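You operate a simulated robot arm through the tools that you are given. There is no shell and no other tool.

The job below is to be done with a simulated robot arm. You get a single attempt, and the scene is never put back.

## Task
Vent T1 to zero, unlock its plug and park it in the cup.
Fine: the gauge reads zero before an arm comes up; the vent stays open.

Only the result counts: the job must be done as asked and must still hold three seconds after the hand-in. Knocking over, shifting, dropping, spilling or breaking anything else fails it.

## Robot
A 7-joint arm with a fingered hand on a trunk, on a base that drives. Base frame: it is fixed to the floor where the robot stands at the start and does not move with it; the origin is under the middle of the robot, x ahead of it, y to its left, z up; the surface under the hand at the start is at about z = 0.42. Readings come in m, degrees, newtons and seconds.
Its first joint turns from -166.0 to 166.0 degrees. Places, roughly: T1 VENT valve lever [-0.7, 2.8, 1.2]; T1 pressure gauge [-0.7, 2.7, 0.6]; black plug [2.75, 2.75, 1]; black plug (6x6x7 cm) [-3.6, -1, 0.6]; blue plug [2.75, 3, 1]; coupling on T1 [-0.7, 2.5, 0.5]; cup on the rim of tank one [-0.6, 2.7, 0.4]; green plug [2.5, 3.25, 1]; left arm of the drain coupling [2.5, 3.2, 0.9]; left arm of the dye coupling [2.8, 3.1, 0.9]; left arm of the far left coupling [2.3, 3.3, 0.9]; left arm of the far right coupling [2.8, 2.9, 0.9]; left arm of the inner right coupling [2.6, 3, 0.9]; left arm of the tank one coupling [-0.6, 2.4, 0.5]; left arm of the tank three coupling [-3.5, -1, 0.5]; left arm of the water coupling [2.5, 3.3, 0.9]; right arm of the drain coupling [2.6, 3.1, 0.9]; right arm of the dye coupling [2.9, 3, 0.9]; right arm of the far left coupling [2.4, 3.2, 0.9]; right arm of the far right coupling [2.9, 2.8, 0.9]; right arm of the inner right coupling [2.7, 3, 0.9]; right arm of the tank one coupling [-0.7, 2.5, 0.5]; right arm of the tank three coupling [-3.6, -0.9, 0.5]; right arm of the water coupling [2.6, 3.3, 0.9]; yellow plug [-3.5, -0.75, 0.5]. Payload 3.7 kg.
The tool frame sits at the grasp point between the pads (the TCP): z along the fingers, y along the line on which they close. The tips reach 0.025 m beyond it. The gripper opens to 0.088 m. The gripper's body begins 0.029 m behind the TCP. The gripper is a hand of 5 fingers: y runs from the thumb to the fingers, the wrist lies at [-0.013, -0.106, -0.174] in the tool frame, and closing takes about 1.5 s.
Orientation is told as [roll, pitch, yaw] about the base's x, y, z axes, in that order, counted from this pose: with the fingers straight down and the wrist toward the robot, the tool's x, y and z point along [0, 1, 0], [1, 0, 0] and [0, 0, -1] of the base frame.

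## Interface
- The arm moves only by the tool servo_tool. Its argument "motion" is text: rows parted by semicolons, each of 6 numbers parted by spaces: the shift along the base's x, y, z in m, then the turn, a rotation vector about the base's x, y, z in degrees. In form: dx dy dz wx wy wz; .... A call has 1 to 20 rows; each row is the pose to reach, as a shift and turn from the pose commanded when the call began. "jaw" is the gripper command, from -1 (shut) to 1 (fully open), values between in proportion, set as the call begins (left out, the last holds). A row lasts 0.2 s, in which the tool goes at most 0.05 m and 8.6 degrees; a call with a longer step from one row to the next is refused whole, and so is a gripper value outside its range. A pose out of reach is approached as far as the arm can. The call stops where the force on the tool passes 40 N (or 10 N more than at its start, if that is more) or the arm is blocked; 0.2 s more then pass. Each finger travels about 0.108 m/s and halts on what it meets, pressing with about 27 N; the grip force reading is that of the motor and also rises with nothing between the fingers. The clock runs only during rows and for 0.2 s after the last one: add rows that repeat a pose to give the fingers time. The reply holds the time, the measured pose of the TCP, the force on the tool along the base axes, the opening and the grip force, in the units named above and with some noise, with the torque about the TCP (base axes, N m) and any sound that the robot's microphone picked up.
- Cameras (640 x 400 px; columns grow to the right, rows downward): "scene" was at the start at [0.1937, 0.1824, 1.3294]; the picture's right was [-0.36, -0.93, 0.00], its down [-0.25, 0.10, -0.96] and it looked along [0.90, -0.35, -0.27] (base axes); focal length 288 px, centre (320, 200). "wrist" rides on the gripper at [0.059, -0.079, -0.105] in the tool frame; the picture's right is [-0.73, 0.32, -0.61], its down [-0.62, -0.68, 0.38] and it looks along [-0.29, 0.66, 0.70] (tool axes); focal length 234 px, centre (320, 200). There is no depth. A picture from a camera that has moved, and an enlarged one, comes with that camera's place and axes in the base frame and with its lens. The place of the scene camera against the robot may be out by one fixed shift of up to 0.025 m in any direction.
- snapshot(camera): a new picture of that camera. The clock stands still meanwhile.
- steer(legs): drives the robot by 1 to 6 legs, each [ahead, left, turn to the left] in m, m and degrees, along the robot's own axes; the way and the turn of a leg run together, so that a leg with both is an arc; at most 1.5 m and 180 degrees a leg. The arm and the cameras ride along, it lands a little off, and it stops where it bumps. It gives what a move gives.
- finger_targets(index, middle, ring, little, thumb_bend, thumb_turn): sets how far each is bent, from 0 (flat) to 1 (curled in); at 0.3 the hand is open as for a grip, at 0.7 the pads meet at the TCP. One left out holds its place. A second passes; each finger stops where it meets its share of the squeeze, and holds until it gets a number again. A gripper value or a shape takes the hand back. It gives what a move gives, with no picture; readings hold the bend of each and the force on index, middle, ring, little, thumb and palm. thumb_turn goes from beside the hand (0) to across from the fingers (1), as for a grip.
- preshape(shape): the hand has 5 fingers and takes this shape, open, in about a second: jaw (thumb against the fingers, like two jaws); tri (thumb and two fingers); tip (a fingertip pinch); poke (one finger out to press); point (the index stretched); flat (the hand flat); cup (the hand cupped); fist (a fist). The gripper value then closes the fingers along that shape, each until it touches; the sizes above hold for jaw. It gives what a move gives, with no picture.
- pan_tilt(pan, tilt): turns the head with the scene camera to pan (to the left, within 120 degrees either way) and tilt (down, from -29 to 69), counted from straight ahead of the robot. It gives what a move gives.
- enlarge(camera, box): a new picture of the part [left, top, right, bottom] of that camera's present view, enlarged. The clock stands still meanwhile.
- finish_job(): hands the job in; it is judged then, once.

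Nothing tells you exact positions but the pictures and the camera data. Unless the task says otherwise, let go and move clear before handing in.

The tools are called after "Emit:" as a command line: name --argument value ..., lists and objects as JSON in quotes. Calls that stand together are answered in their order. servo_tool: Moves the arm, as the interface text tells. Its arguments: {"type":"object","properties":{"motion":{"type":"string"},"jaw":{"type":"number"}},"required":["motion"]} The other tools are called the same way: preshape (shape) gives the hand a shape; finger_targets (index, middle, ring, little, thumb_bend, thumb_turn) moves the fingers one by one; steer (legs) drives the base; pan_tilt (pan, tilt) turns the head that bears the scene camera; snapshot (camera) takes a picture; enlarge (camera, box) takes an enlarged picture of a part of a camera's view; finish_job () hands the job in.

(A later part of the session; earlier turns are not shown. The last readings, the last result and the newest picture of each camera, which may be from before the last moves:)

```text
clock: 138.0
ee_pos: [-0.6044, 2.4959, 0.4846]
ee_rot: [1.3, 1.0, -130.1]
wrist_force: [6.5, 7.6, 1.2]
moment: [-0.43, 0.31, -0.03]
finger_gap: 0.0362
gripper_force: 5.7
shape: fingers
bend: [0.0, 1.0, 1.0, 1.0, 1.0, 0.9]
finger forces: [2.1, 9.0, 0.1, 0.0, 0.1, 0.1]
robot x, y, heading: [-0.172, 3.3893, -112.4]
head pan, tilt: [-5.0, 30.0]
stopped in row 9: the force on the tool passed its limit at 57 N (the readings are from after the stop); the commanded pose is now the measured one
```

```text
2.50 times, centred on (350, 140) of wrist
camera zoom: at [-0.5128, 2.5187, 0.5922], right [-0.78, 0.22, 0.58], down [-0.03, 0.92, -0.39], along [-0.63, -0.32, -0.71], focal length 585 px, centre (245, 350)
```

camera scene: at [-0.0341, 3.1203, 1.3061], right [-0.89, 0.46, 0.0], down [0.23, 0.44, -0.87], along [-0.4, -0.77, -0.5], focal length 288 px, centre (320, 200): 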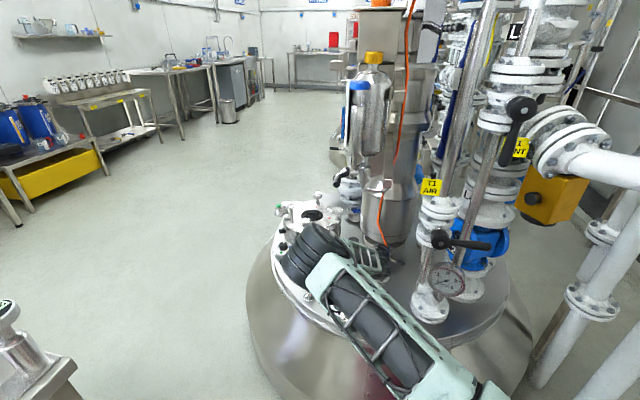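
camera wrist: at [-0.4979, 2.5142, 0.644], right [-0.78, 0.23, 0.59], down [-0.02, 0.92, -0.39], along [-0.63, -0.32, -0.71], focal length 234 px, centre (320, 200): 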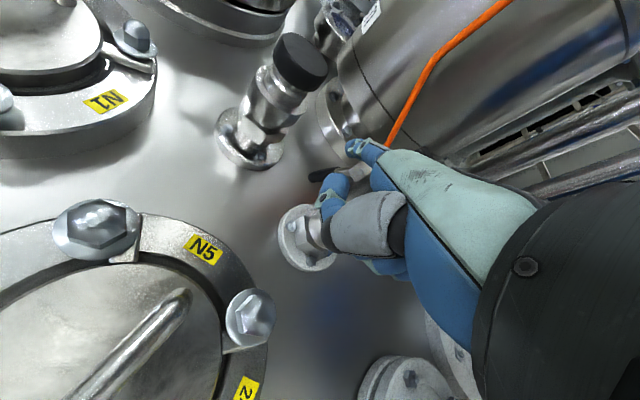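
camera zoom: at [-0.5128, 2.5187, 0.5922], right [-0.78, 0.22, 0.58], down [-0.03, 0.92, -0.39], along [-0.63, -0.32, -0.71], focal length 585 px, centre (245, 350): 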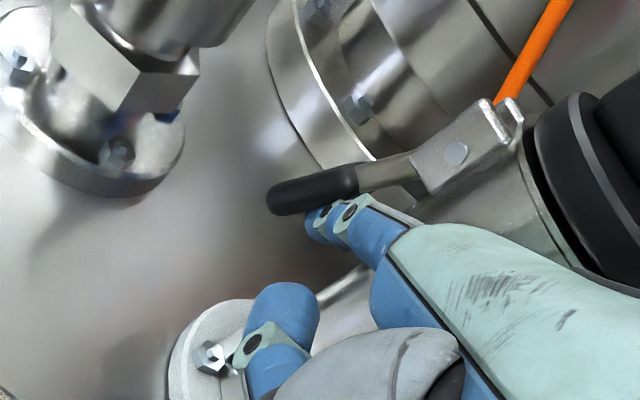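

The index tip has slipped in behind the arm. Now I'll push outward and lift along the arc.

Emit:
servo_tool --motion "0.0045 -0.0027 0.002 0 0 0; 0.0068 -0.0083 0.006 0 0 0; 0.009 -0.0138 0.012 0 0 0; 0.0113 -0.0194 0.019 0 0 0; 0.0128 -0.0231 0.027 0 0 0; 0.0128 -0.0231 0.027 0 0 0"

Emit:
enlarge --camera "wrist" --box '[270, 60, 430, 220]'

```text
clock: 139.4
ee_pos: [-0.5925, 2.4725, 0.5118]
ee_rot: [1.4, 0.9, -130.3]
wrist_force: [0.2, -0.2, 0.1]
moment: [-0.01, 0.02, 0.01]
finger_gap: 0.0363
gripper_force: 0.4
shape: fingers
bend: [0.0, 1.0, 1.0, 1.0, 1.0, 0.9]
finger forces: [0.0, 0.1, 0.2, 0.0, 0.1, 0.0]
robot x, y, heading: [-0.1674, 3.3888, -112.2]
head pan, tilt: [-5.0, 30.0]
```

```text
2.50 times, centred on (350, 140) of wrist
camera zoom: at [-0.5006, 2.4942, 0.6196], right [-0.78, 0.22, 0.58], down [-0.03, 0.92, -0.39], along [-0.63, -0.32, -0.71], focal length 585 px, centre (245, 350)
```

zoom: 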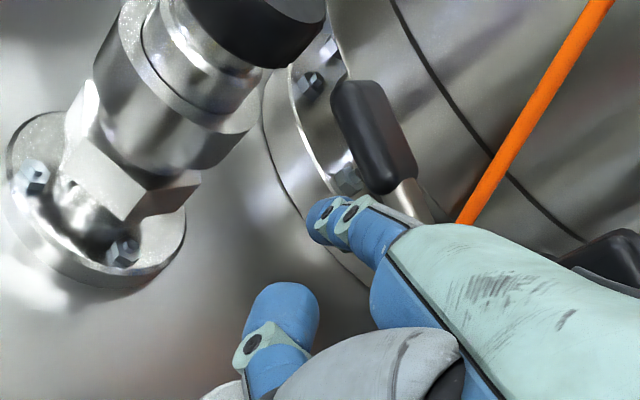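

The left arm is up at about 100° as well. I'll back straight out, rise and check both arms.

Emit:
servo_tool --motion "0.012 0.006 0 0 0 0; 0.025 0.015 0.005 0 0 0; 0.03 0.03 0.03 0 0 0; 0.03 0.045 0.07 0 0 0; 0.03 0.06 0.11 0 0 0; 0.03 0.08 0.15 0 0 0; 0.03 0.1 0.19 0 0 0; 0.03 0.1 0.19 0 0 0"

Emit:
snapshot --camera "wrist"

Emit:
snapshot --camera "scene"

```text
clock: 141.2
ee_pos: [-0.563, 2.5715, 0.7018]
ee_rot: [1.4, 0.9, -130.1]
wrist_force: [-0.3, 0.3, 0.9]
moment: [0.0, -0.03, 0.0]
finger_gap: 0.0365
gripper_force: 0.0
shape: fingers
bend: [0.0, 1.0, 1.0, 1.0, 1.0, 0.9]
finger forces: [0.0, 0.0, 0.0, 0.0, 0.1, 0.1]
robot x, y, heading: [-0.1691, 3.3861, -112.7]
head pan, tilt: [-5.0, 30.0]
```

```text
taken
camera wrist: at [-0.4709, 2.5943, 0.8097], right [-0.78, 0.22, 0.58], down [-0.03, 0.92, -0.39], along [-0.63, -0.32, -0.71], focal length 234 px, centre (320, 200)
```

wrist: 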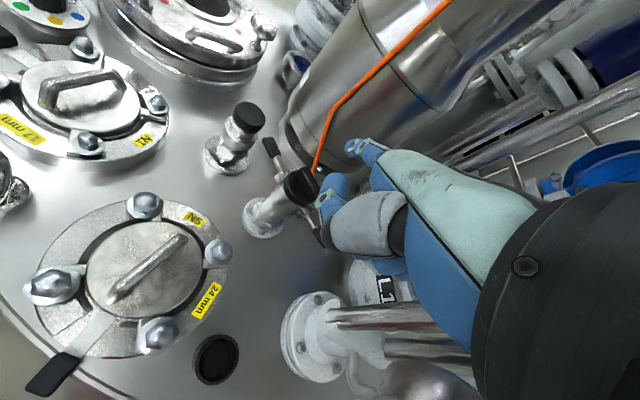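

```text
taken
camera scene: at [-0.0343, 3.1202, 1.3061], right [-0.89, 0.46, 0.0], down [0.23, 0.44, -0.87], along [-0.4, -0.77, -0.5], focal length 288 px, centre (320, 200)
```

scene: 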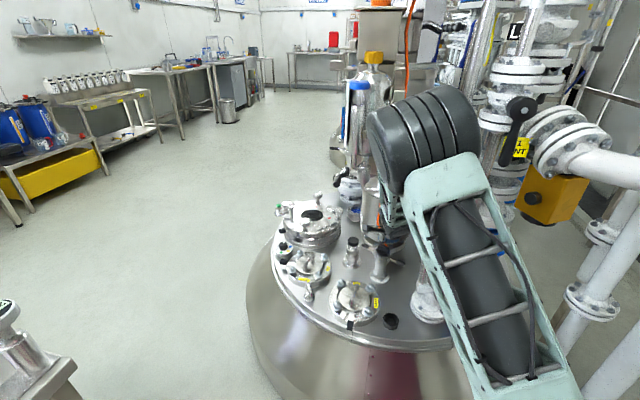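

Emit:
enlarge --camera "wrist" --box '[220, 120, 350, 260]'

Emit:
enlarge --camera "scene" --box '[330, 210, 426, 290]'

```text
2.86 times, centred on (285, 190) of wrist
camera zoom: at [-0.4709, 2.5943, 0.8097], right [-0.78, 0.22, 0.58], down [-0.03, 0.92, -0.39], along [-0.63, -0.32, -0.71], focal length 669 px, centre (420, 229)
```

zoom: 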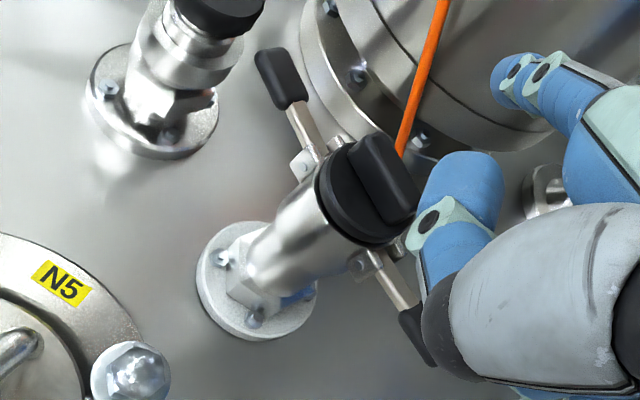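

```text
5.00 times, centred on (378, 250) of scene
camera zoom: at [-0.0343, 3.1202, 1.3061], right [-0.89, 0.46, 0.0], down [0.23, 0.44, -0.87], along [-0.4, -0.77, -0.5], focal length 1442 px, centre (30, -50)
```

zoom: 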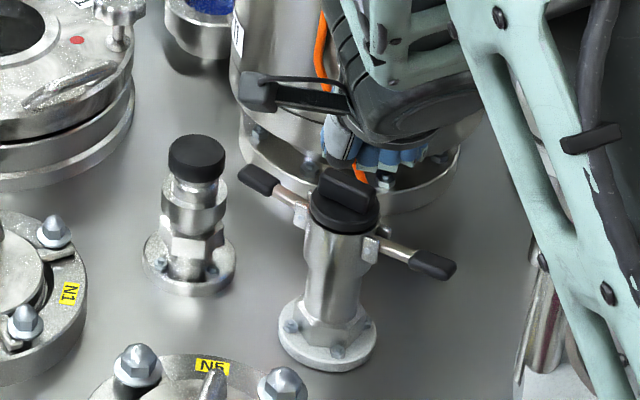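

Both arms are up in this view. Next I'll open the hand to the jaw shape for grasping the plug's bar and bring it above the plug.

Emit:
preshape --shape "jaw"

Emit:
servo_tool --motion "-0.0178 -0.019 -0.006 0 0 -2.5; -0.0357 -0.0378 -0.012 0 0 -5; -0.0535 -0.0567 -0.018 0 0 -7.5; -0.0713 -0.0757 -0.024 0 0 -10; -0.089 -0.0946 -0.03 0 0 -12.5; -0.107 -0.1135 -0.03 0 0 -15; -0.107 -0.1135 -0.03 0 0 -15"

Emit:
snapshot --camera "wrist"

Emit:
snapshot --camera "scene"

```text
clock: 142.1
ee_pos: [-0.5628, 2.5721, 0.7024]
ee_rot: [1.3, 0.9, -130.3]
wrist_force: [0.1, 0.0, 0.5]
moment: [0.04, -0.01, 0.0]
finger_gap: 0.0878
gripper_force: 0.0
shape: jaw
bend: [0.3, 0.3, 0.3, 0.3, 0.3, 0.97]
finger forces: [0.1, 0.1, 0.0, 0.1, 0.1, 0.0]
robot x, y, heading: [-0.1715, 3.3858, -112.6]
head pan, tilt: [-5.0, 30.0]
```

```text
clock: 143.7
ee_pos: [-0.6679, 2.4581, 0.6747]
ee_rot: [1.3, 1.0, -145.2]
wrist_force: [0.4, 0.3, 0.2]
moment: [0.02, -0.04, -0.04]
finger_gap: 0.0877
gripper_force: 0.0
shape: jaw
bend: [0.3, 0.3, 0.3, 0.3, 0.3, 0.97]
finger forces: [0.0, 0.0, 0.0, 0.0, 0.1, 0.1]
robot x, y, heading: [-0.17, 3.385, -112.4]
head pan, tilt: [-5.0, 30.0]
```

```text
taken
camera wrist: at [-0.5736, 2.4554, 0.7812], right [-0.7, 0.42, 0.59], down [0.21, 0.9, -0.39], along [-0.69, -0.14, -0.71], focal length 234 px, centre (320, 200)
```

wrist: 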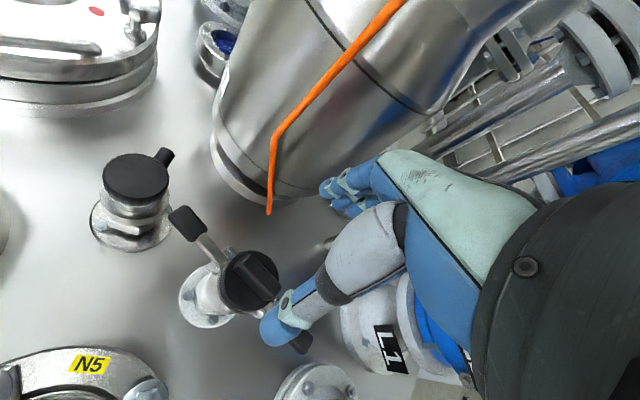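

```text
taken
camera scene: at [-0.0342, 3.1202, 1.3061], right [-0.89, 0.46, 0.0], down [0.23, 0.44, -0.87], along [-0.4, -0.77, -0.5], focal length 288 px, centre (320, 200)
```

scene: 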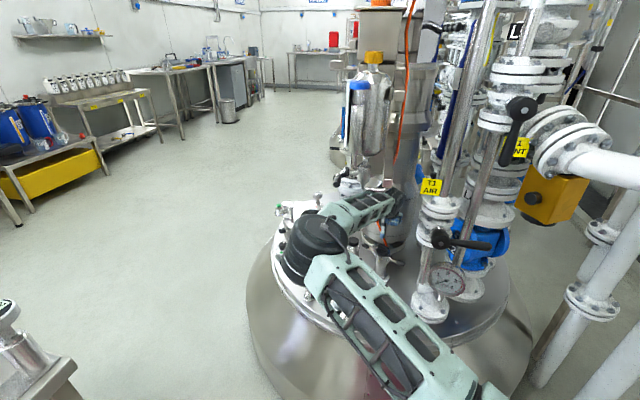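

Emit:
enlarge --camera "scene" --box '[290, 140, 430, 260]'

Emit:
enlarge --camera "wrist" --box '[160, 190, 360, 370]'

```text
3.33 times, centred on (360, 200) of scene
camera zoom: at [-0.0342, 3.1202, 1.3061], right [-0.89, 0.46, 0.0], down [0.23, 0.44, -0.87], along [-0.4, -0.77, -0.5], focal length 961 px, centre (187, 200)
```

zoom: 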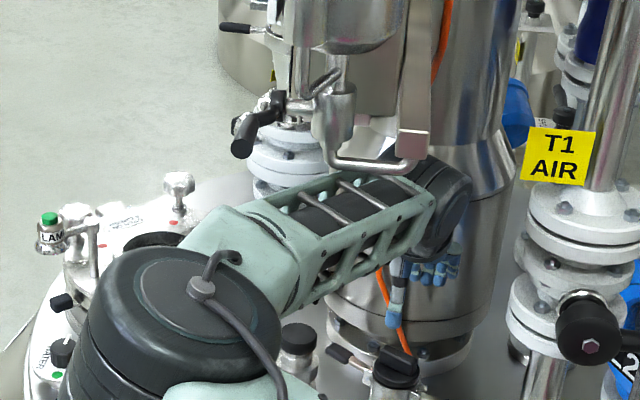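

```text
2.22 times, centred on (260, 280) of wrist
camera zoom: at [-0.5736, 2.4554, 0.7812], right [-0.7, 0.42, 0.59], down [0.21, 0.9, -0.39], along [-0.69, -0.14, -0.71], focal length 520 px, centre (453, 22)
```

zoom: 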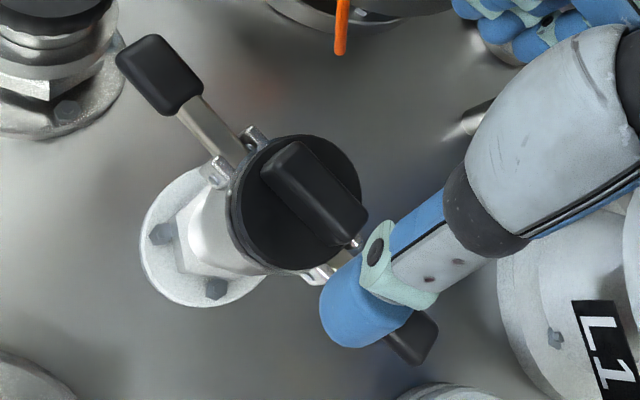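

The plug is right under the hand at about [-0.666, 2.463], with the bar top near z 0.575. I'll centre over it and descend so the fingertips straddle the bar.

Emit:
servo_tool --motion "0.002 0.005 -0.02 0 0 0; 0.002 0.005 -0.04 0 0 0; 0.002 0.005 -0.06 0 0 0; 0.002 0.005 -0.075 0 0 0; 0.002 0.005 -0.088 0 0 0; 0.002 0.005 -0.088 0 0 0"

Emit:
snapshot --camera "wrist"

Emit:
enlarge --camera "scene" --box '[290, 160, 430, 280]'

```text
clock: 145.1
ee_pos: [-0.6674, 2.4635, 0.5826]
ee_rot: [1.4, 0.9, -145.1]
wrist_force: [-0.5, 0.6, -1.2]
moment: [0.0, -0.05, -0.01]
finger_gap: 0.088
gripper_force: 0.0
shape: jaw
bend: [0.3, 0.3, 0.3, 0.3, 0.3, 0.97]
finger forces: [0.1, 0.1, 0.0, 0.0, 0.1, 0.0]
robot x, y, heading: [-0.1663, 3.3893, -112.5]
head pan, tilt: [-5.0, 30.0]
```

```text
taken
camera wrist: at [-0.5723, 2.4615, 0.6903], right [-0.7, 0.42, 0.59], down [0.21, 0.9, -0.39], along [-0.69, -0.14, -0.71], focal length 234 px, centre (320, 200)
```

wrist: 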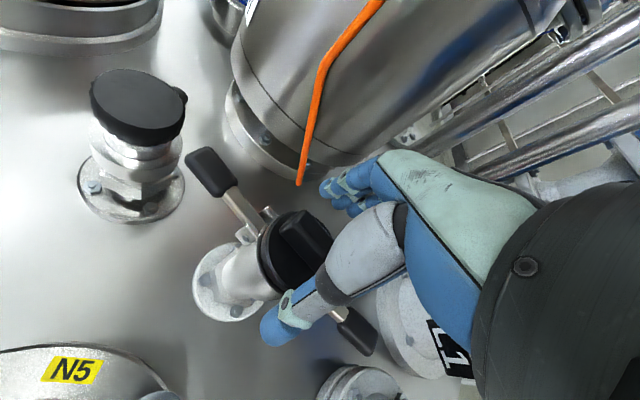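

```text
3.33 times, centred on (360, 220) of scene
camera zoom: at [-0.0343, 3.1202, 1.3061], right [-0.89, 0.46, 0.0], down [0.23, 0.44, -0.87], along [-0.4, -0.77, -0.5], focal length 961 px, centre (187, 133)
```

zoom: 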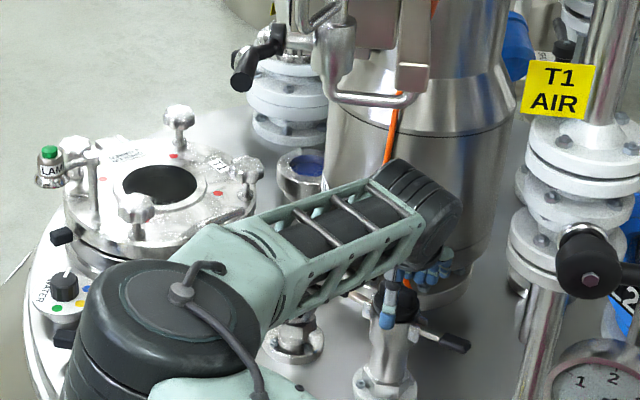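

Emit:
enlarge --camera "wrist" --box '[230, 160, 410, 340]'

Emit:
enlarge --camera "scene" --box '[380, 220, 444, 270]'

```text
2.22 times, centred on (320, 250) of wrist
camera zoom: at [-0.5723, 2.4615, 0.6903], right [-0.7, 0.42, 0.59], down [0.21, 0.9, -0.39], along [-0.69, -0.14, -0.71], focal length 520 px, centre (320, 89)
```

zoom: 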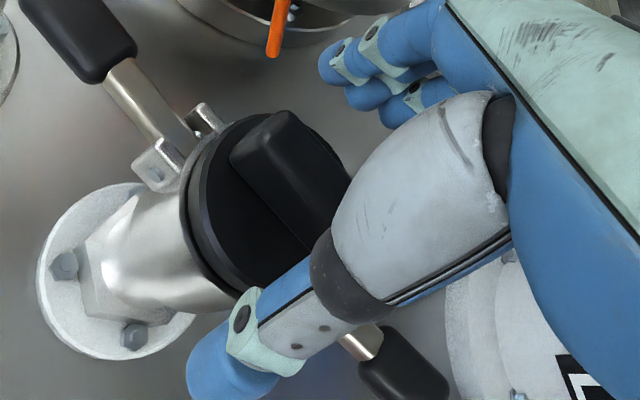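

```text
8.00 times, centred on (412, 245) of scene
camera zoom: at [-0.0343, 3.1202, 1.3061], right [-0.89, 0.46, 0.0], down [0.23, 0.44, -0.87], along [-0.4, -0.77, -0.5], focal length 2307 px, centre (-416, -160)
```

zoom: 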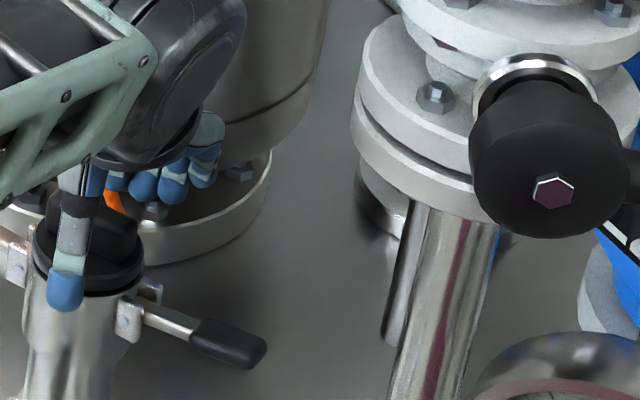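

The fingers are behind the bar and the thumb is in front of it, centred on the plug. Closing the grip now.

Emit:
servo_tool --motion "0 0 0 0 0 0; 0 0 0 0 0 0; 0 0 0 0 0 0; 0 0 0 0 0 0; 0 0 0 0 0 0; 0 0 0 0 0 0; 0 0 0 0 0 0; 0 0 0 0 0 0" --jaw -1

Emit:
enlarge --camera "wrist" --box '[230, 160, 410, 340]'

Emit:
enlarge --camera "scene" --box '[370, 220, 434, 270]'

```text
clock: 146.9
ee_pos: [-0.6656, 2.4642, 0.5835]
ee_rot: [1.3, 1.0, -145.2]
wrist_force: [2.5, 3.4, -0.2]
moment: [0.1, -0.13, 0.04]
finger_gap: 0.0453
gripper_force: 27.7
shape: jaw
bend: [0.74, 0.46, 0.49, 0.46, 0.67, 1.0]
finger forces: [12.8, 7.7, 0.0, 0.0, 24.5, 0.0]
robot x, y, heading: [-0.1667, 3.3849, -112.5]
head pan, tilt: [-5.0, 30.0]
```

```text
2.22 times, centred on (320, 250) of wrist
camera zoom: at [-0.5721, 2.4615, 0.6906], right [-0.7, 0.42, 0.58], down [0.21, 0.9, -0.39], along [-0.69, -0.14, -0.71], focal length 520 px, centre (320, 89)
```

zoom: 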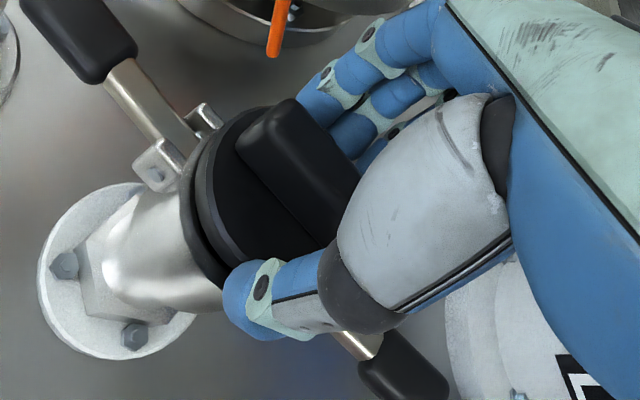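

```text
8.00 times, centred on (402, 245) of scene
camera zoom: at [-0.0342, 3.1202, 1.3061], right [-0.89, 0.46, 0.0], down [0.23, 0.44, -0.87], along [-0.4, -0.77, -0.5], focal length 2307 px, centre (-336, -160)
```

zoom: 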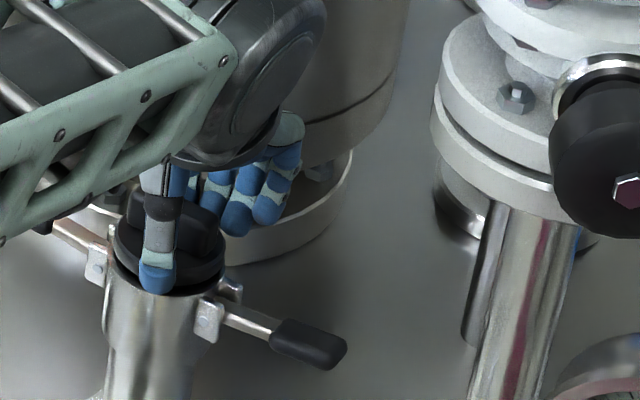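

The grip has closed on the plug's rim with about 25 N. I'll lift slowly and watch the force.

Emit:
servo_tool --motion "0 0 0.006 0 0 0; 0 0 0.012 0 0 0; 0 0 0.018 0 0 0; 0 0 0.024 0 0 0; 0 0 0.03 0 0 0; 0 0 0.036 0 0 0; 0 0 0.036 0 0 0"

Emit:
enlarge --camera "wrist" --box '[230, 160, 410, 340]'

Emit:
enlarge --camera "scene" --box '[360, 210, 440, 270]'

```text
clock: 148.5
ee_pos: [-0.6659, 2.4649, 0.6199]
ee_rot: [1.3, 0.9, -145.1]
wrist_force: [0.1, 0.1, -0.3]
moment: [0.01, 0.0, 0.0]
finger_gap: 0.045
gripper_force: 26.7
shape: jaw
bend: [0.74, 0.46, 0.49, 0.46, 0.68, 1.0]
finger forces: [15.1, 8.9, 0.0, 0.1, 23.5, 0.1]
robot x, y, heading: [-0.1678, 3.3866, -112.4]
head pan, tilt: [-5.0, 30.0]
```

```text
2.22 times, centred on (320, 250) of wrist
camera zoom: at [-0.5725, 2.462, 0.7269], right [-0.7, 0.42, 0.58], down [0.21, 0.9, -0.39], along [-0.69, -0.14, -0.71], focal length 520 px, centre (320, 89)
```

zoom: 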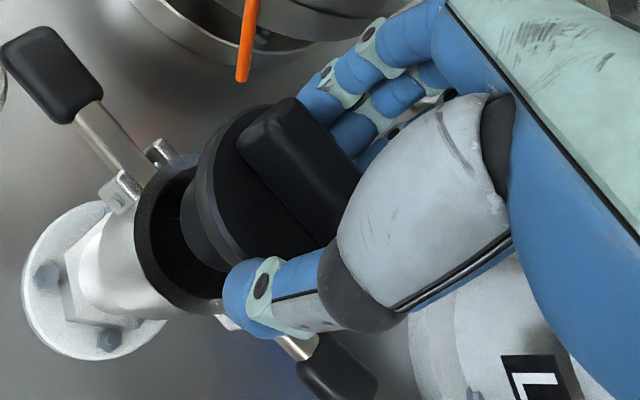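

```text
6.67 times, centred on (400, 240) of scene
camera zoom: at [-0.0343, 3.1201, 1.3061], right [-0.89, 0.46, 0.0], down [0.23, 0.44, -0.87], along [-0.4, -0.77, -0.5], focal length 1922 px, centre (-213, -67)
```

zoom: 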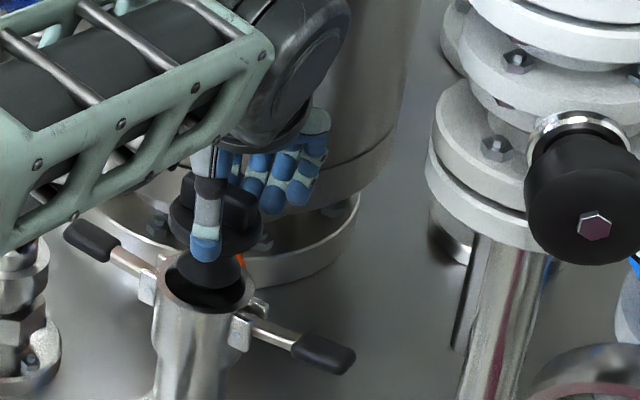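

The plug is coming out cleanly. I'll lift it the rest of the way, staying under the drain pipe overhead.

Emit:
servo_tool --motion "0 0 0.01 0 0 0; 0 0 0.02 0 0 0; 0 0 0.03 0 0 0; 0 0 0.04 0 0 0; 0 0 0.048 0 0 0; 0 0 0.048 0 0 0"

Emit:
snapshot --camera "wrist"

Emit:
enlarge --camera "scene" --box '[300, 150, 460, 290]'

```text
clock: 149.9
ee_pos: [-0.6679, 2.4652, 0.6677]
ee_rot: [1.3, 0.9, -145.3]
wrist_force: [0.4, 0.0, -1.0]
moment: [0.01, 0.03, -0.03]
finger_gap: 0.0451
gripper_force: 26.7
shape: jaw
bend: [0.74, 0.46, 0.49, 0.46, 0.68, 1.0]
finger forces: [15.0, 8.9, 0.0, 0.0, 23.5, 0.0]
robot x, y, heading: [-0.168, 3.3876, -112.4]
head pan, tilt: [-5.0, 30.0]
```

```text
taken
camera wrist: at [-0.573, 2.4616, 0.7753], right [-0.7, 0.42, 0.58], down [0.21, 0.9, -0.39], along [-0.69, -0.14, -0.71], focal length 234 px, centre (320, 200)
```

wrist: 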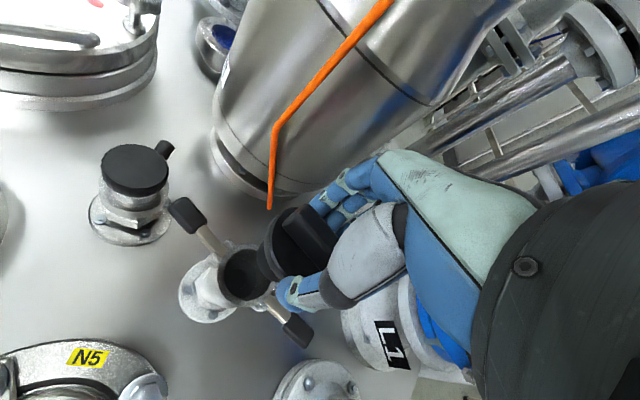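

```text
2.86 times, centred on (380, 220) of scene
camera zoom: at [-0.0343, 3.1201, 1.3061], right [-0.89, 0.46, 0.0], down [0.23, 0.44, -0.87], along [-0.4, -0.77, -0.5], focal length 824 px, centre (149, 143)
```

zoom: 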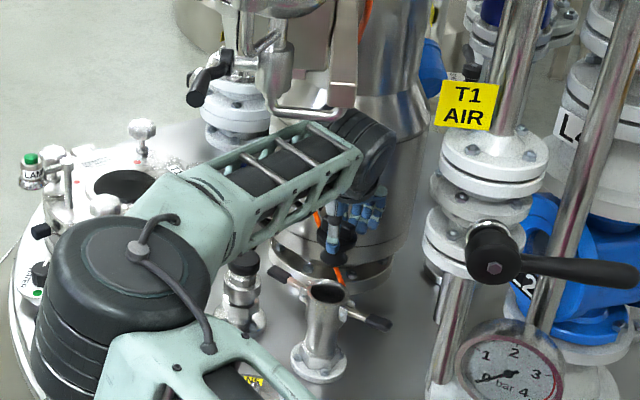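

The plug is fully out and held, and the gauge still shows zero. I'll go back along the same path I came in on, carrying the plug.

Emit:
servo_tool --motion "0.0178 0.0178 0.005 0 0 2.5; 0.0355 0.0355 0.01 0 0 5; 0.053 0.0533 0.015 0 0 7.5; 0.07 0.071 0.02 0 0 10; 0.0875 0.0888 0.025 0 0 12.5; 0.105 0.1065 0.03 0 0 15; 0.105 0.1065 0.03 0 0 15"

Emit:
snapshot --camera "wrist"

Emit:
snapshot --camera "scene"

```text
clock: 151.5
ee_pos: [-0.5624, 2.572, 0.6982]
ee_rot: [1.3, 0.9, -130.2]
wrist_force: [0.6, 0.3, -0.7]
moment: [-0.04, 0.04, 0.01]
finger_gap: 0.0449
gripper_force: 26.9
shape: jaw
bend: [0.74, 0.46, 0.49, 0.46, 0.68, 1.0]
finger forces: [15.0, 8.8, 0.1, 0.0, 23.4, 0.0]
robot x, y, heading: [-0.1676, 3.3866, -112.3]
head pan, tilt: [-5.0, 30.0]
```

```text
taken
camera wrist: at [-0.4712, 2.5941, 0.806], right [-0.78, 0.22, 0.59], down [-0.03, 0.92, -0.39], along [-0.63, -0.32, -0.71], focal length 234 px, centre (320, 200)
```

wrist: 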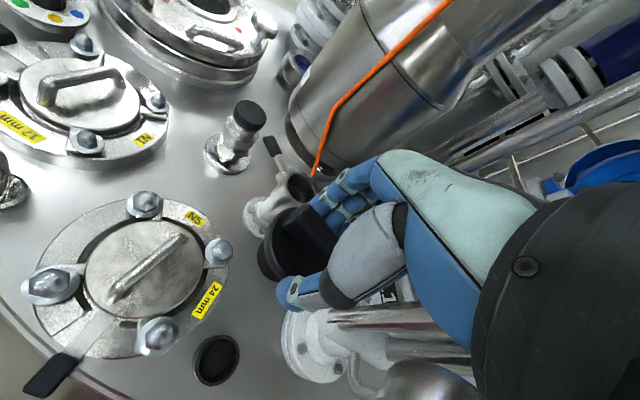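

```text
taken
camera scene: at [-0.0343, 3.1202, 1.3061], right [-0.89, 0.46, 0.0], down [0.23, 0.44, -0.87], along [-0.4, -0.77, -0.5], focal length 288 px, centre (320, 200)
```

scene: 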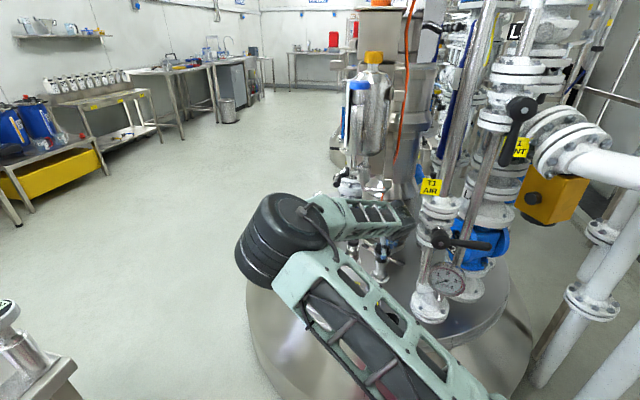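

Emit:
enlarge --camera "wrist" --box '[170, 170, 370, 400]'

Emit:
enlarge --camera "wrist" --box '[170, 310, 290, 400]'

Emit:
enlarge --camera "wrist" --box '[240, 170, 400, 330]'

```text
1.74 times, centred on (270, 285) of wrist
camera zoom: at [-0.4712, 2.5941, 0.806], right [-0.78, 0.22, 0.59], down [-0.03, 0.92, -0.39], along [-0.63, -0.32, -0.71], focal length 407 px, centre (407, 52)
```

zoom: 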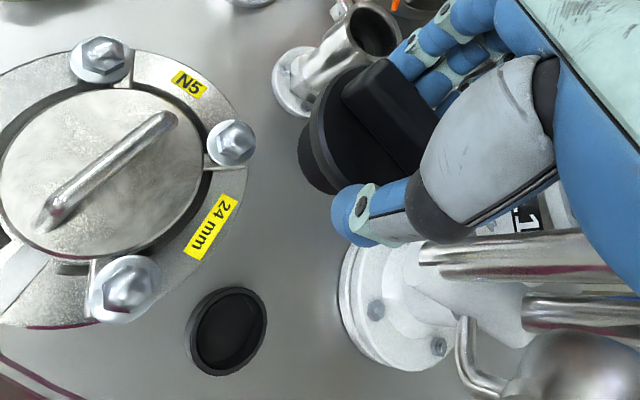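

```text
4.44 times, centred on (230, 355) of wrist
camera zoom: at [-0.4712, 2.5941, 0.806], right [-0.78, 0.22, 0.59], down [-0.03, 0.92, -0.39], along [-0.63, -0.32, -0.71], focal length 1041 px, centre (720, -489)
```

zoom: 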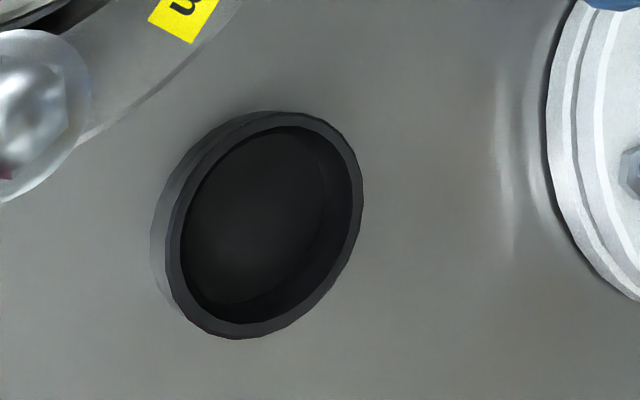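

```text
2.50 times, centred on (320, 250) of wrist
camera zoom: at [-0.4712, 2.5941, 0.806], right [-0.78, 0.22, 0.59], down [-0.03, 0.92, -0.39], along [-0.63, -0.32, -0.71], focal length 585 px, centre (320, 75)
```

zoom: 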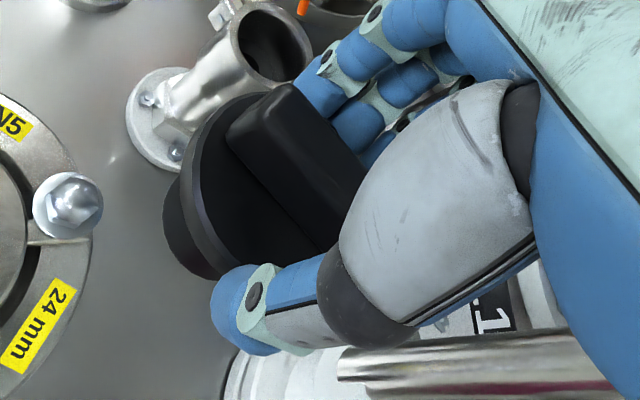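

The plug sits squarely in the hand, and the cup rim centre measures about [-0.562, 2.658, 0.445]. I'll carry it over the cup and descend to just above the rim.

Emit:
servo_tool --motion "0 0.022 -0.01 0 0 0; 0 0.044 -0.02 0 0 0; -0.001 0.066 -0.03 0 0 0; -0.001 0.0873 -0.045 0 0 0; -0.001 0.0873 -0.075 0 0 0; -0.001 0.0873 -0.105 0 0 0; -0.001 0.0873 -0.135 0 0 0; -0.001 0.0873 -0.135 0 0 0"

Emit:
snapshot --camera "wrist"

Emit:
snapshot --camera "scene"

```text
clock: 153.3
ee_pos: [-0.5638, 2.6578, 0.5631]
ee_rot: [1.3, 1.0, -130.2]
wrist_force: [-0.6, -0.6, 0.2]
moment: [0.03, -0.04, -0.01]
finger_gap: 0.0449
gripper_force: 27.0
shape: jaw
bend: [0.74, 0.46, 0.49, 0.46, 0.68, 1.0]
finger forces: [15.3, 8.8, 0.0, 0.0, 23.4, 0.0]
robot x, y, heading: [-0.1674, 3.387, -112.2]
head pan, tilt: [-5.0, 30.0]
```

```text
taken
camera wrist: at [-0.4725, 2.68, 0.6713], right [-0.78, 0.22, 0.59], down [-0.03, 0.92, -0.39], along [-0.63, -0.32, -0.71], focal length 234 px, centre (320, 200)
```

wrist: 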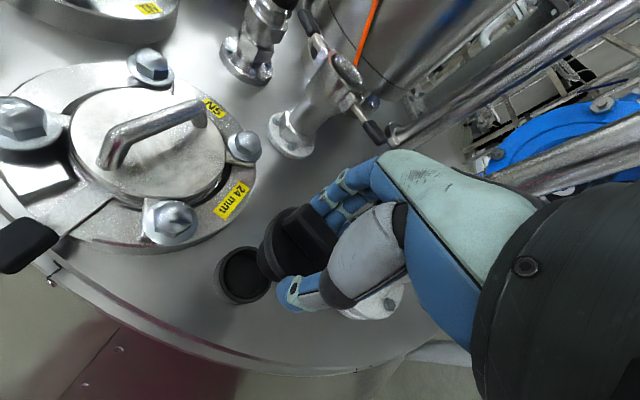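

```text
taken
camera scene: at [-0.0343, 3.1202, 1.3061], right [-0.89, 0.46, 0.0], down [0.23, 0.44, -0.87], along [-0.4, -0.77, -0.5], focal length 288 px, centre (320, 200)
```

scene: 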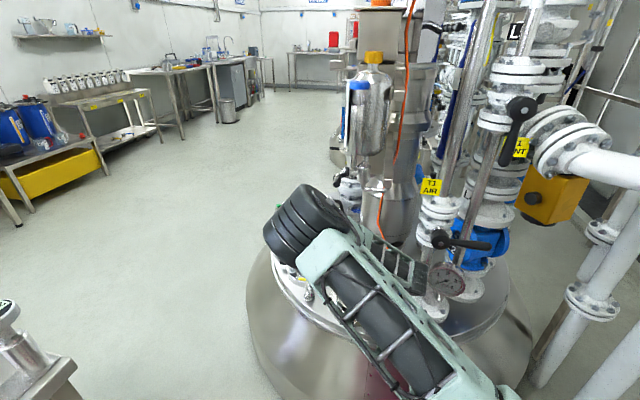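

Emit:
enlarge --camera "wrist" --box '[190, 180, 350, 340]'

Emit:
enlarge --camera "scene" --box '[370, 230, 450, 330]'

```text
2.50 times, centred on (270, 260) of wrist
camera zoom: at [-0.4725, 2.68, 0.6713], right [-0.78, 0.22, 0.59], down [-0.03, 0.92, -0.39], along [-0.63, -0.32, -0.71], focal length 585 px, centre (445, 50)
```

zoom: 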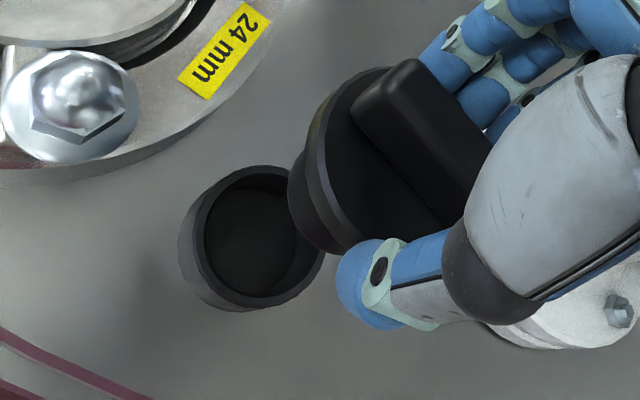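

```text
4.00 times, centred on (410, 280) of scene
camera zoom: at [-0.0343, 3.1202, 1.3061], right [-0.89, 0.46, 0.0], down [0.23, 0.44, -0.87], along [-0.4, -0.77, -0.5], focal length 1153 px, centre (-40, -120)
```

zoom: 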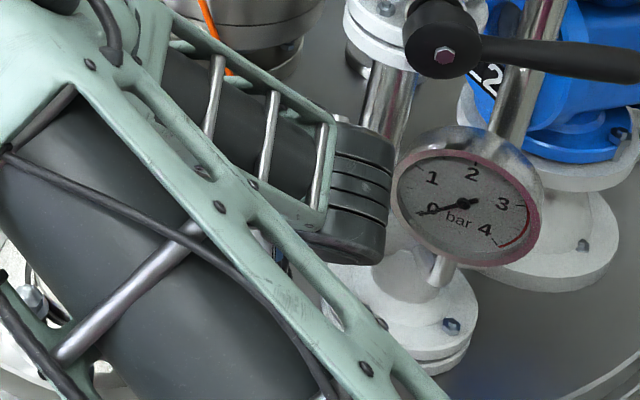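

The plug's nose is just above the cup. I'll nudge 3 mm to centre it and lower it slowly until I feel it seat.

Emit:
servo_tool --motion "0.003 0.001 -0.008 0 0 0; 0.003 0.001 -0.02 0 0 0; 0.003 0.001 -0.03 0 0 0; 0.003 0.001 -0.04 0 0 0; 0.003 0.001 -0.04 0 0 0"

Emit:
enlarge --camera "wrist" --box '[190, 180, 350, 340]'

```text
clock: 154.5
ee_pos: [-0.5613, 2.6597, 0.5238]
ee_rot: [1.3, 0.9, -130.2]
wrist_force: [-0.6, 0.0, -0.3]
moment: [-0.02, 0.01, 0.03]
finger_gap: 0.0445
gripper_force: 27.1
shape: jaw
bend: [0.74, 0.46, 0.49, 0.46, 0.68, 1.0]
finger forces: [15.4, 8.7, 0.0, 0.0, 23.3, 0.0]
robot x, y, heading: [-0.1645, 3.3855, -112.7]
head pan, tilt: [-5.0, 30.0]
```

```text
2.50 times, centred on (270, 260) of wrist
camera zoom: at [-0.4694, 2.6812, 0.6308], right [-0.78, 0.22, 0.59], down [-0.03, 0.92, -0.39], along [-0.63, -0.32, -0.71], focal length 585 px, centre (445, 50)
```

zoom: 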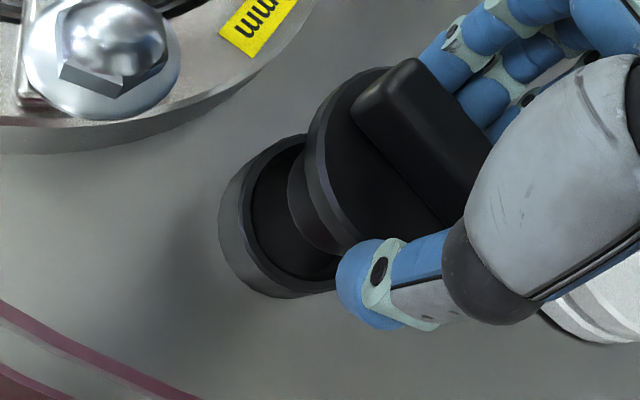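

Emit:
servo_tool --motion "0 0 -0.005 0 0 0; 0 0 -0.010 0 0 0; 0 0 -0.015 0 0 0; 0 0 -0.02 0 0 0; 0 0 -0.024 0 0 0; 0 0 -0.024 0 0 0"

Emit:
enlarge --camera "wrist" --box '[190, 180, 350, 340]'

```text
clock: 155.9
ee_pos: [-0.5605, 2.6594, 0.5007]
ee_rot: [1.3, 0.9, -130.1]
wrist_force: [-0.3, 0.0, -0.6]
moment: [-0.01, 0.01, 0.0]
finger_gap: 0.0447
gripper_force: 27.2
shape: jaw
bend: [0.74, 0.46, 0.49, 0.46, 0.68, 1.0]
finger forces: [15.2, 8.6, 0.1, 0.1, 23.5, 0.0]
robot x, y, heading: [-0.1686, 3.3856, -112.3]
head pan, tilt: [-5.0, 30.0]
```

```text
2.50 times, centred on (270, 260) of wrist
camera zoom: at [-0.4682, 2.6815, 0.6069], right [-0.78, 0.22, 0.58], down [-0.03, 0.92, -0.39], along [-0.63, -0.32, -0.71], focal length 585 px, centre (445, 50)
```

zoom: 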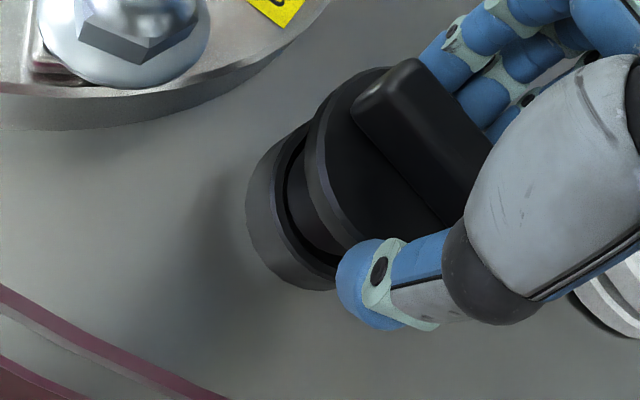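

The nose is inside the cup with no side force. I'll continue down until it seats.

Emit:
servo_tool --motion "0 0 -0.004 0 0 0; 0 0 -0.008 0 0 0; 0 0 -0.012 0 0 0; 0 0 -0.015 0 0 0; 0 0 -0.015 0 0 0"

Emit:
enlarge --camera "wrist" --box '[190, 180, 350, 340]'

```text
clock: 157.1
ee_pos: [-0.5604, 2.6604, 0.4847]
ee_rot: [1.2, 1.1, -130.1]
wrist_force: [-0.9, 0.7, -0.8]
moment: [-0.01, -0.01, -0.02]
finger_gap: 0.0449
gripper_force: 27.0
shape: jaw
bend: [0.74, 0.46, 0.49, 0.46, 0.68, 1.0]
finger forces: [15.3, 8.6, 0.1, 0.0, 23.4, 0.0]
robot x, y, heading: [-0.1721, 3.3832, -112.5]
head pan, tilt: [-5.0, 30.0]
```

```text
2.50 times, centred on (270, 260) of wrist
camera zoom: at [-0.4683, 2.6815, 0.5915], right [-0.78, 0.22, 0.58], down [-0.03, 0.92, -0.39], along [-0.63, -0.32, -0.71], focal length 585 px, centre (445, 50)
```

zoom: 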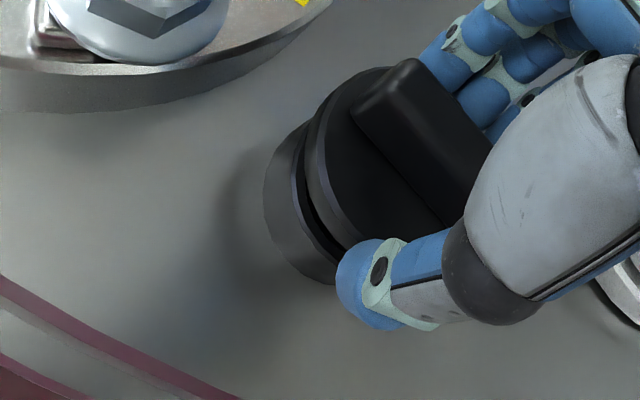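

Emit:
servo_tool --motion "0 0 -0.003 0 0 0; 0 0 -0.006 0 0 0; 0 0 -0.009 0 0 0; 0 0 -0.012 0 0 0; 0 0 -0.012 0 0 0"

Emit:
enlarge --camera "wrist" --box '[190, 180, 350, 340]'

```text
clock: 158.3
ee_pos: [-0.56, 2.6607, 0.4709]
ee_rot: [1.2, 1.1, -130.1]
wrist_force: [3.0, 5.8, 0.3]
moment: [0.25, -0.15, 0.01]
finger_gap: 0.0403
gripper_force: 27.3
shape: jaw
bend: [0.75, 0.5, 0.49, 0.46, 0.71, 1.0]
finger forces: [14.2, 5.7, 0.0, 0.1, 25.3, 0.0]
robot x, y, heading: [-0.1701, 3.3863, -112.1]
head pan, tilt: [-5.0, 30.0]
```

```text
2.50 times, centred on (270, 260) of wrist
camera zoom: at [-0.4675, 2.6828, 0.5782], right [-0.78, 0.22, 0.58], down [-0.03, 0.92, -0.38], along [-0.62, -0.31, -0.72], focal length 585 px, centre (445, 50)
```

zoom: 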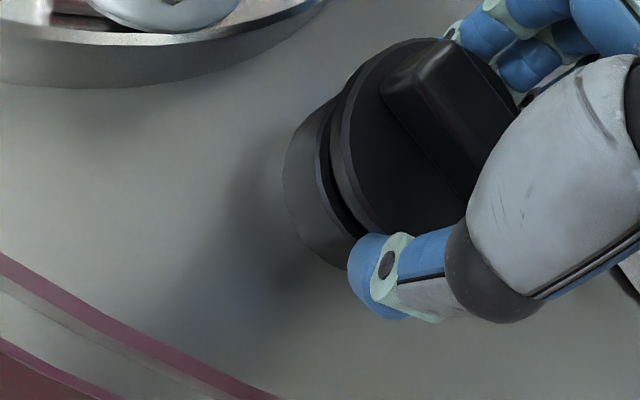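

The plug is seated in the cup and no longer drops. I'll open the hand and let go.

Emit:
servo_tool --motion "0 0 0.003 0 0 0; 0 0 0.003 0 0 0; 0 0 0.003 0 0 0; 0 0 0.003 0 0 0; 0 0 0.003 0 0 0; 0 0 0.003 0 0 0; 0 0 0.003 0 0 0" --jaw 1

Emit:
snapshot --camera "wrist"

Emit:
enlarge --camera "wrist" --box '[190, 160, 370, 340]'

```text
clock: 159.9
ee_pos: [-0.5587, 2.6596, 0.4745]
ee_rot: [1.3, 0.9, -130.3]
wrist_force: [-0.8, 0.5, -0.6]
moment: [0.03, 0.01, 0.02]
finger_gap: 0.0877
gripper_force: 0.0
shape: jaw
bend: [0.3, 0.3, 0.3, 0.3, 0.3, 0.98]
finger forces: [0.0, 0.1, 0.1, 0.0, 0.0, 0.0]
robot x, y, heading: [-0.1673, 3.3895, -112.3]
head pan, tilt: [-5.0, 30.0]
```

```text
taken
camera wrist: at [-0.4684, 2.6815, 0.5824], right [-0.78, 0.22, 0.58], down [-0.03, 0.92, -0.39], along [-0.63, -0.32, -0.71], focal length 234 px, centre (320, 200)
```

wrist: 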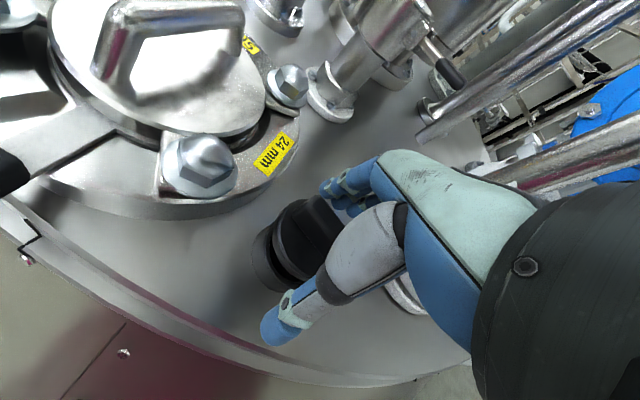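

```text
2.22 times, centred on (280, 250) of wrist
camera zoom: at [-0.4684, 2.6815, 0.5824], right [-0.78, 0.22, 0.58], down [-0.03, 0.92, -0.39], along [-0.63, -0.32, -0.71], focal length 520 px, centre (409, 89)
```

zoom: 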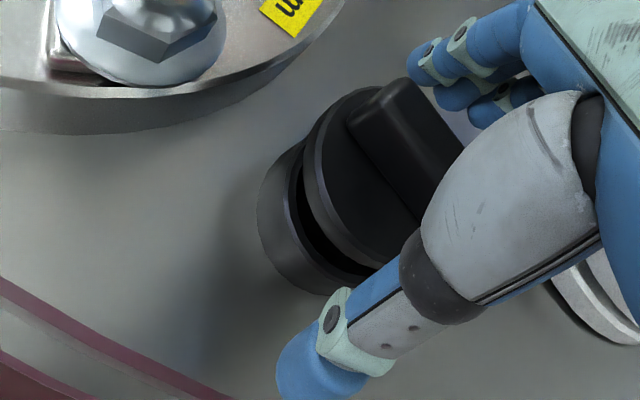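

Emit:
servo_tool --motion "0 0 0.02 0 0 0; 0 0 0.045 0 0 0; 0 0 0.08 0 0 0; 0 0 0.12 0 0 0; 0 0 0.16 0 0 0; 0 0 0.19 0 0 0; 0 0 0.19 0 0 0"

Emit:
snapshot --camera "wrist"

Emit:
snapshot --camera "scene"

```text
clock: 161.5
ee_pos: [-0.5614, 2.6579, 0.6664]
ee_rot: [1.3, 1.0, -130.2]
wrist_force: [-0.5, -0.3, -0.3]
moment: [0.04, 0.0, -0.01]
finger_gap: 0.0877
gripper_force: 0.1
shape: jaw
bend: [0.3, 0.3, 0.3, 0.3, 0.3, 0.98]
finger forces: [0.0, 0.0, 0.0, 0.0, 0.1, 0.0]
robot x, y, heading: [-0.1694, 3.385, -112.5]
head pan, tilt: [-5.0, 30.0]
```

```text
taken
camera wrist: at [-0.4683, 2.6808, 0.7733], right [-0.78, 0.22, 0.59], down [-0.03, 0.92, -0.39], along [-0.63, -0.32, -0.71], focal length 234 px, centre (320, 200)
```

wrist: 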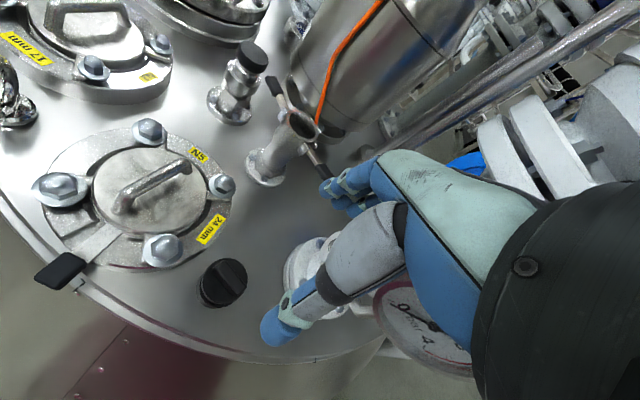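

```text
taken
camera scene: at [-0.0343, 3.1202, 1.3061], right [-0.89, 0.46, 0.0], down [0.23, 0.44, -0.87], along [-0.4, -0.77, -0.5], focal length 288 px, centre (320, 200)
```

scene: 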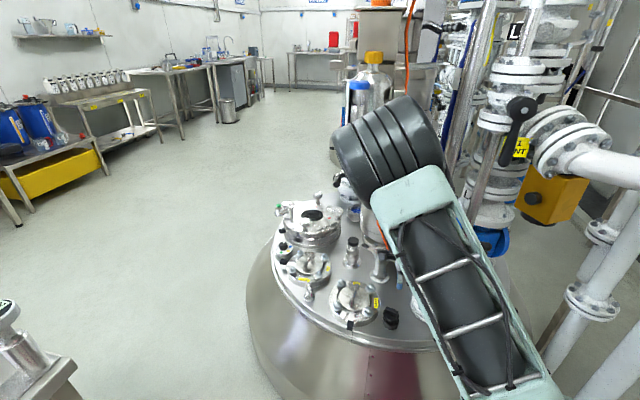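

Emit:
enlarge --camera "wrist" --box '[170, 230, 290, 330]'

Emit:
enlarge --camera "scene" --box '[360, 290, 420, 340]'

Emit:
enlarge --camera "scene" --box '[330, 220, 430, 300]'

```text
4.00 times, centred on (230, 280) of wrist
camera zoom: at [-0.4683, 2.6808, 0.7733], right [-0.78, 0.22, 0.59], down [-0.03, 0.92, -0.39], along [-0.63, -0.32, -0.71], focal length 937 px, centre (680, -120)
```

zoom: 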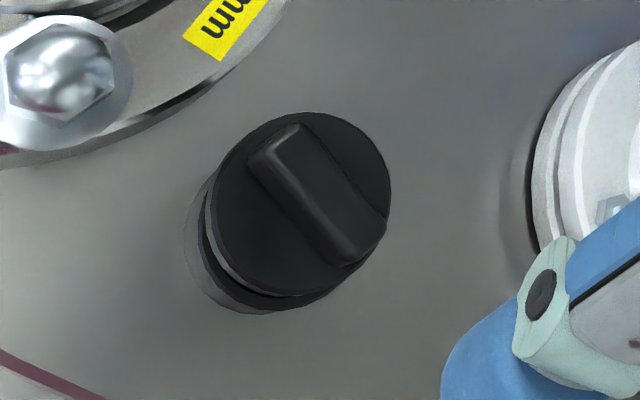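

```text
8.00 times, centred on (390, 315) of scene
camera zoom: at [-0.0343, 3.1202, 1.3061], right [-0.89, 0.46, 0.0], down [0.23, 0.44, -0.87], along [-0.4, -0.77, -0.5], focal length 2307 px, centre (-240, -720)
```

zoom: 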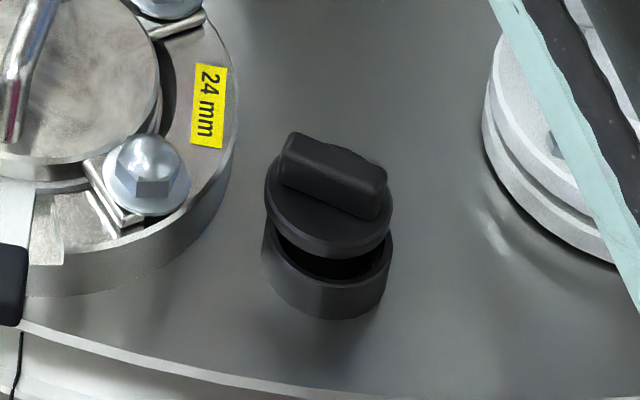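

```text
5.00 times, centred on (380, 260) of scene
camera zoom: at [-0.0343, 3.1202, 1.3061], right [-0.89, 0.46, 0.0], down [0.23, 0.44, -0.87], along [-0.4, -0.77, -0.5], focal length 1442 px, centre (20, -100)
```

zoom: 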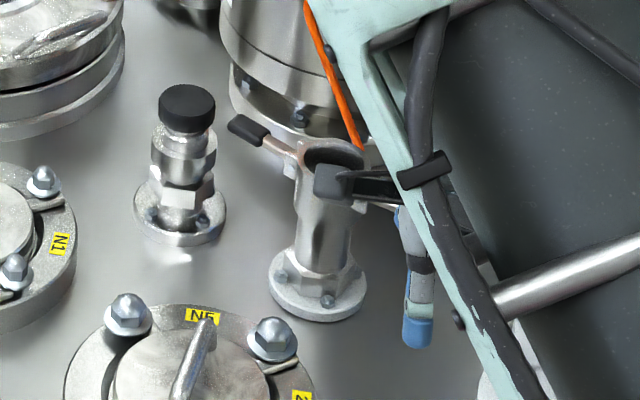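

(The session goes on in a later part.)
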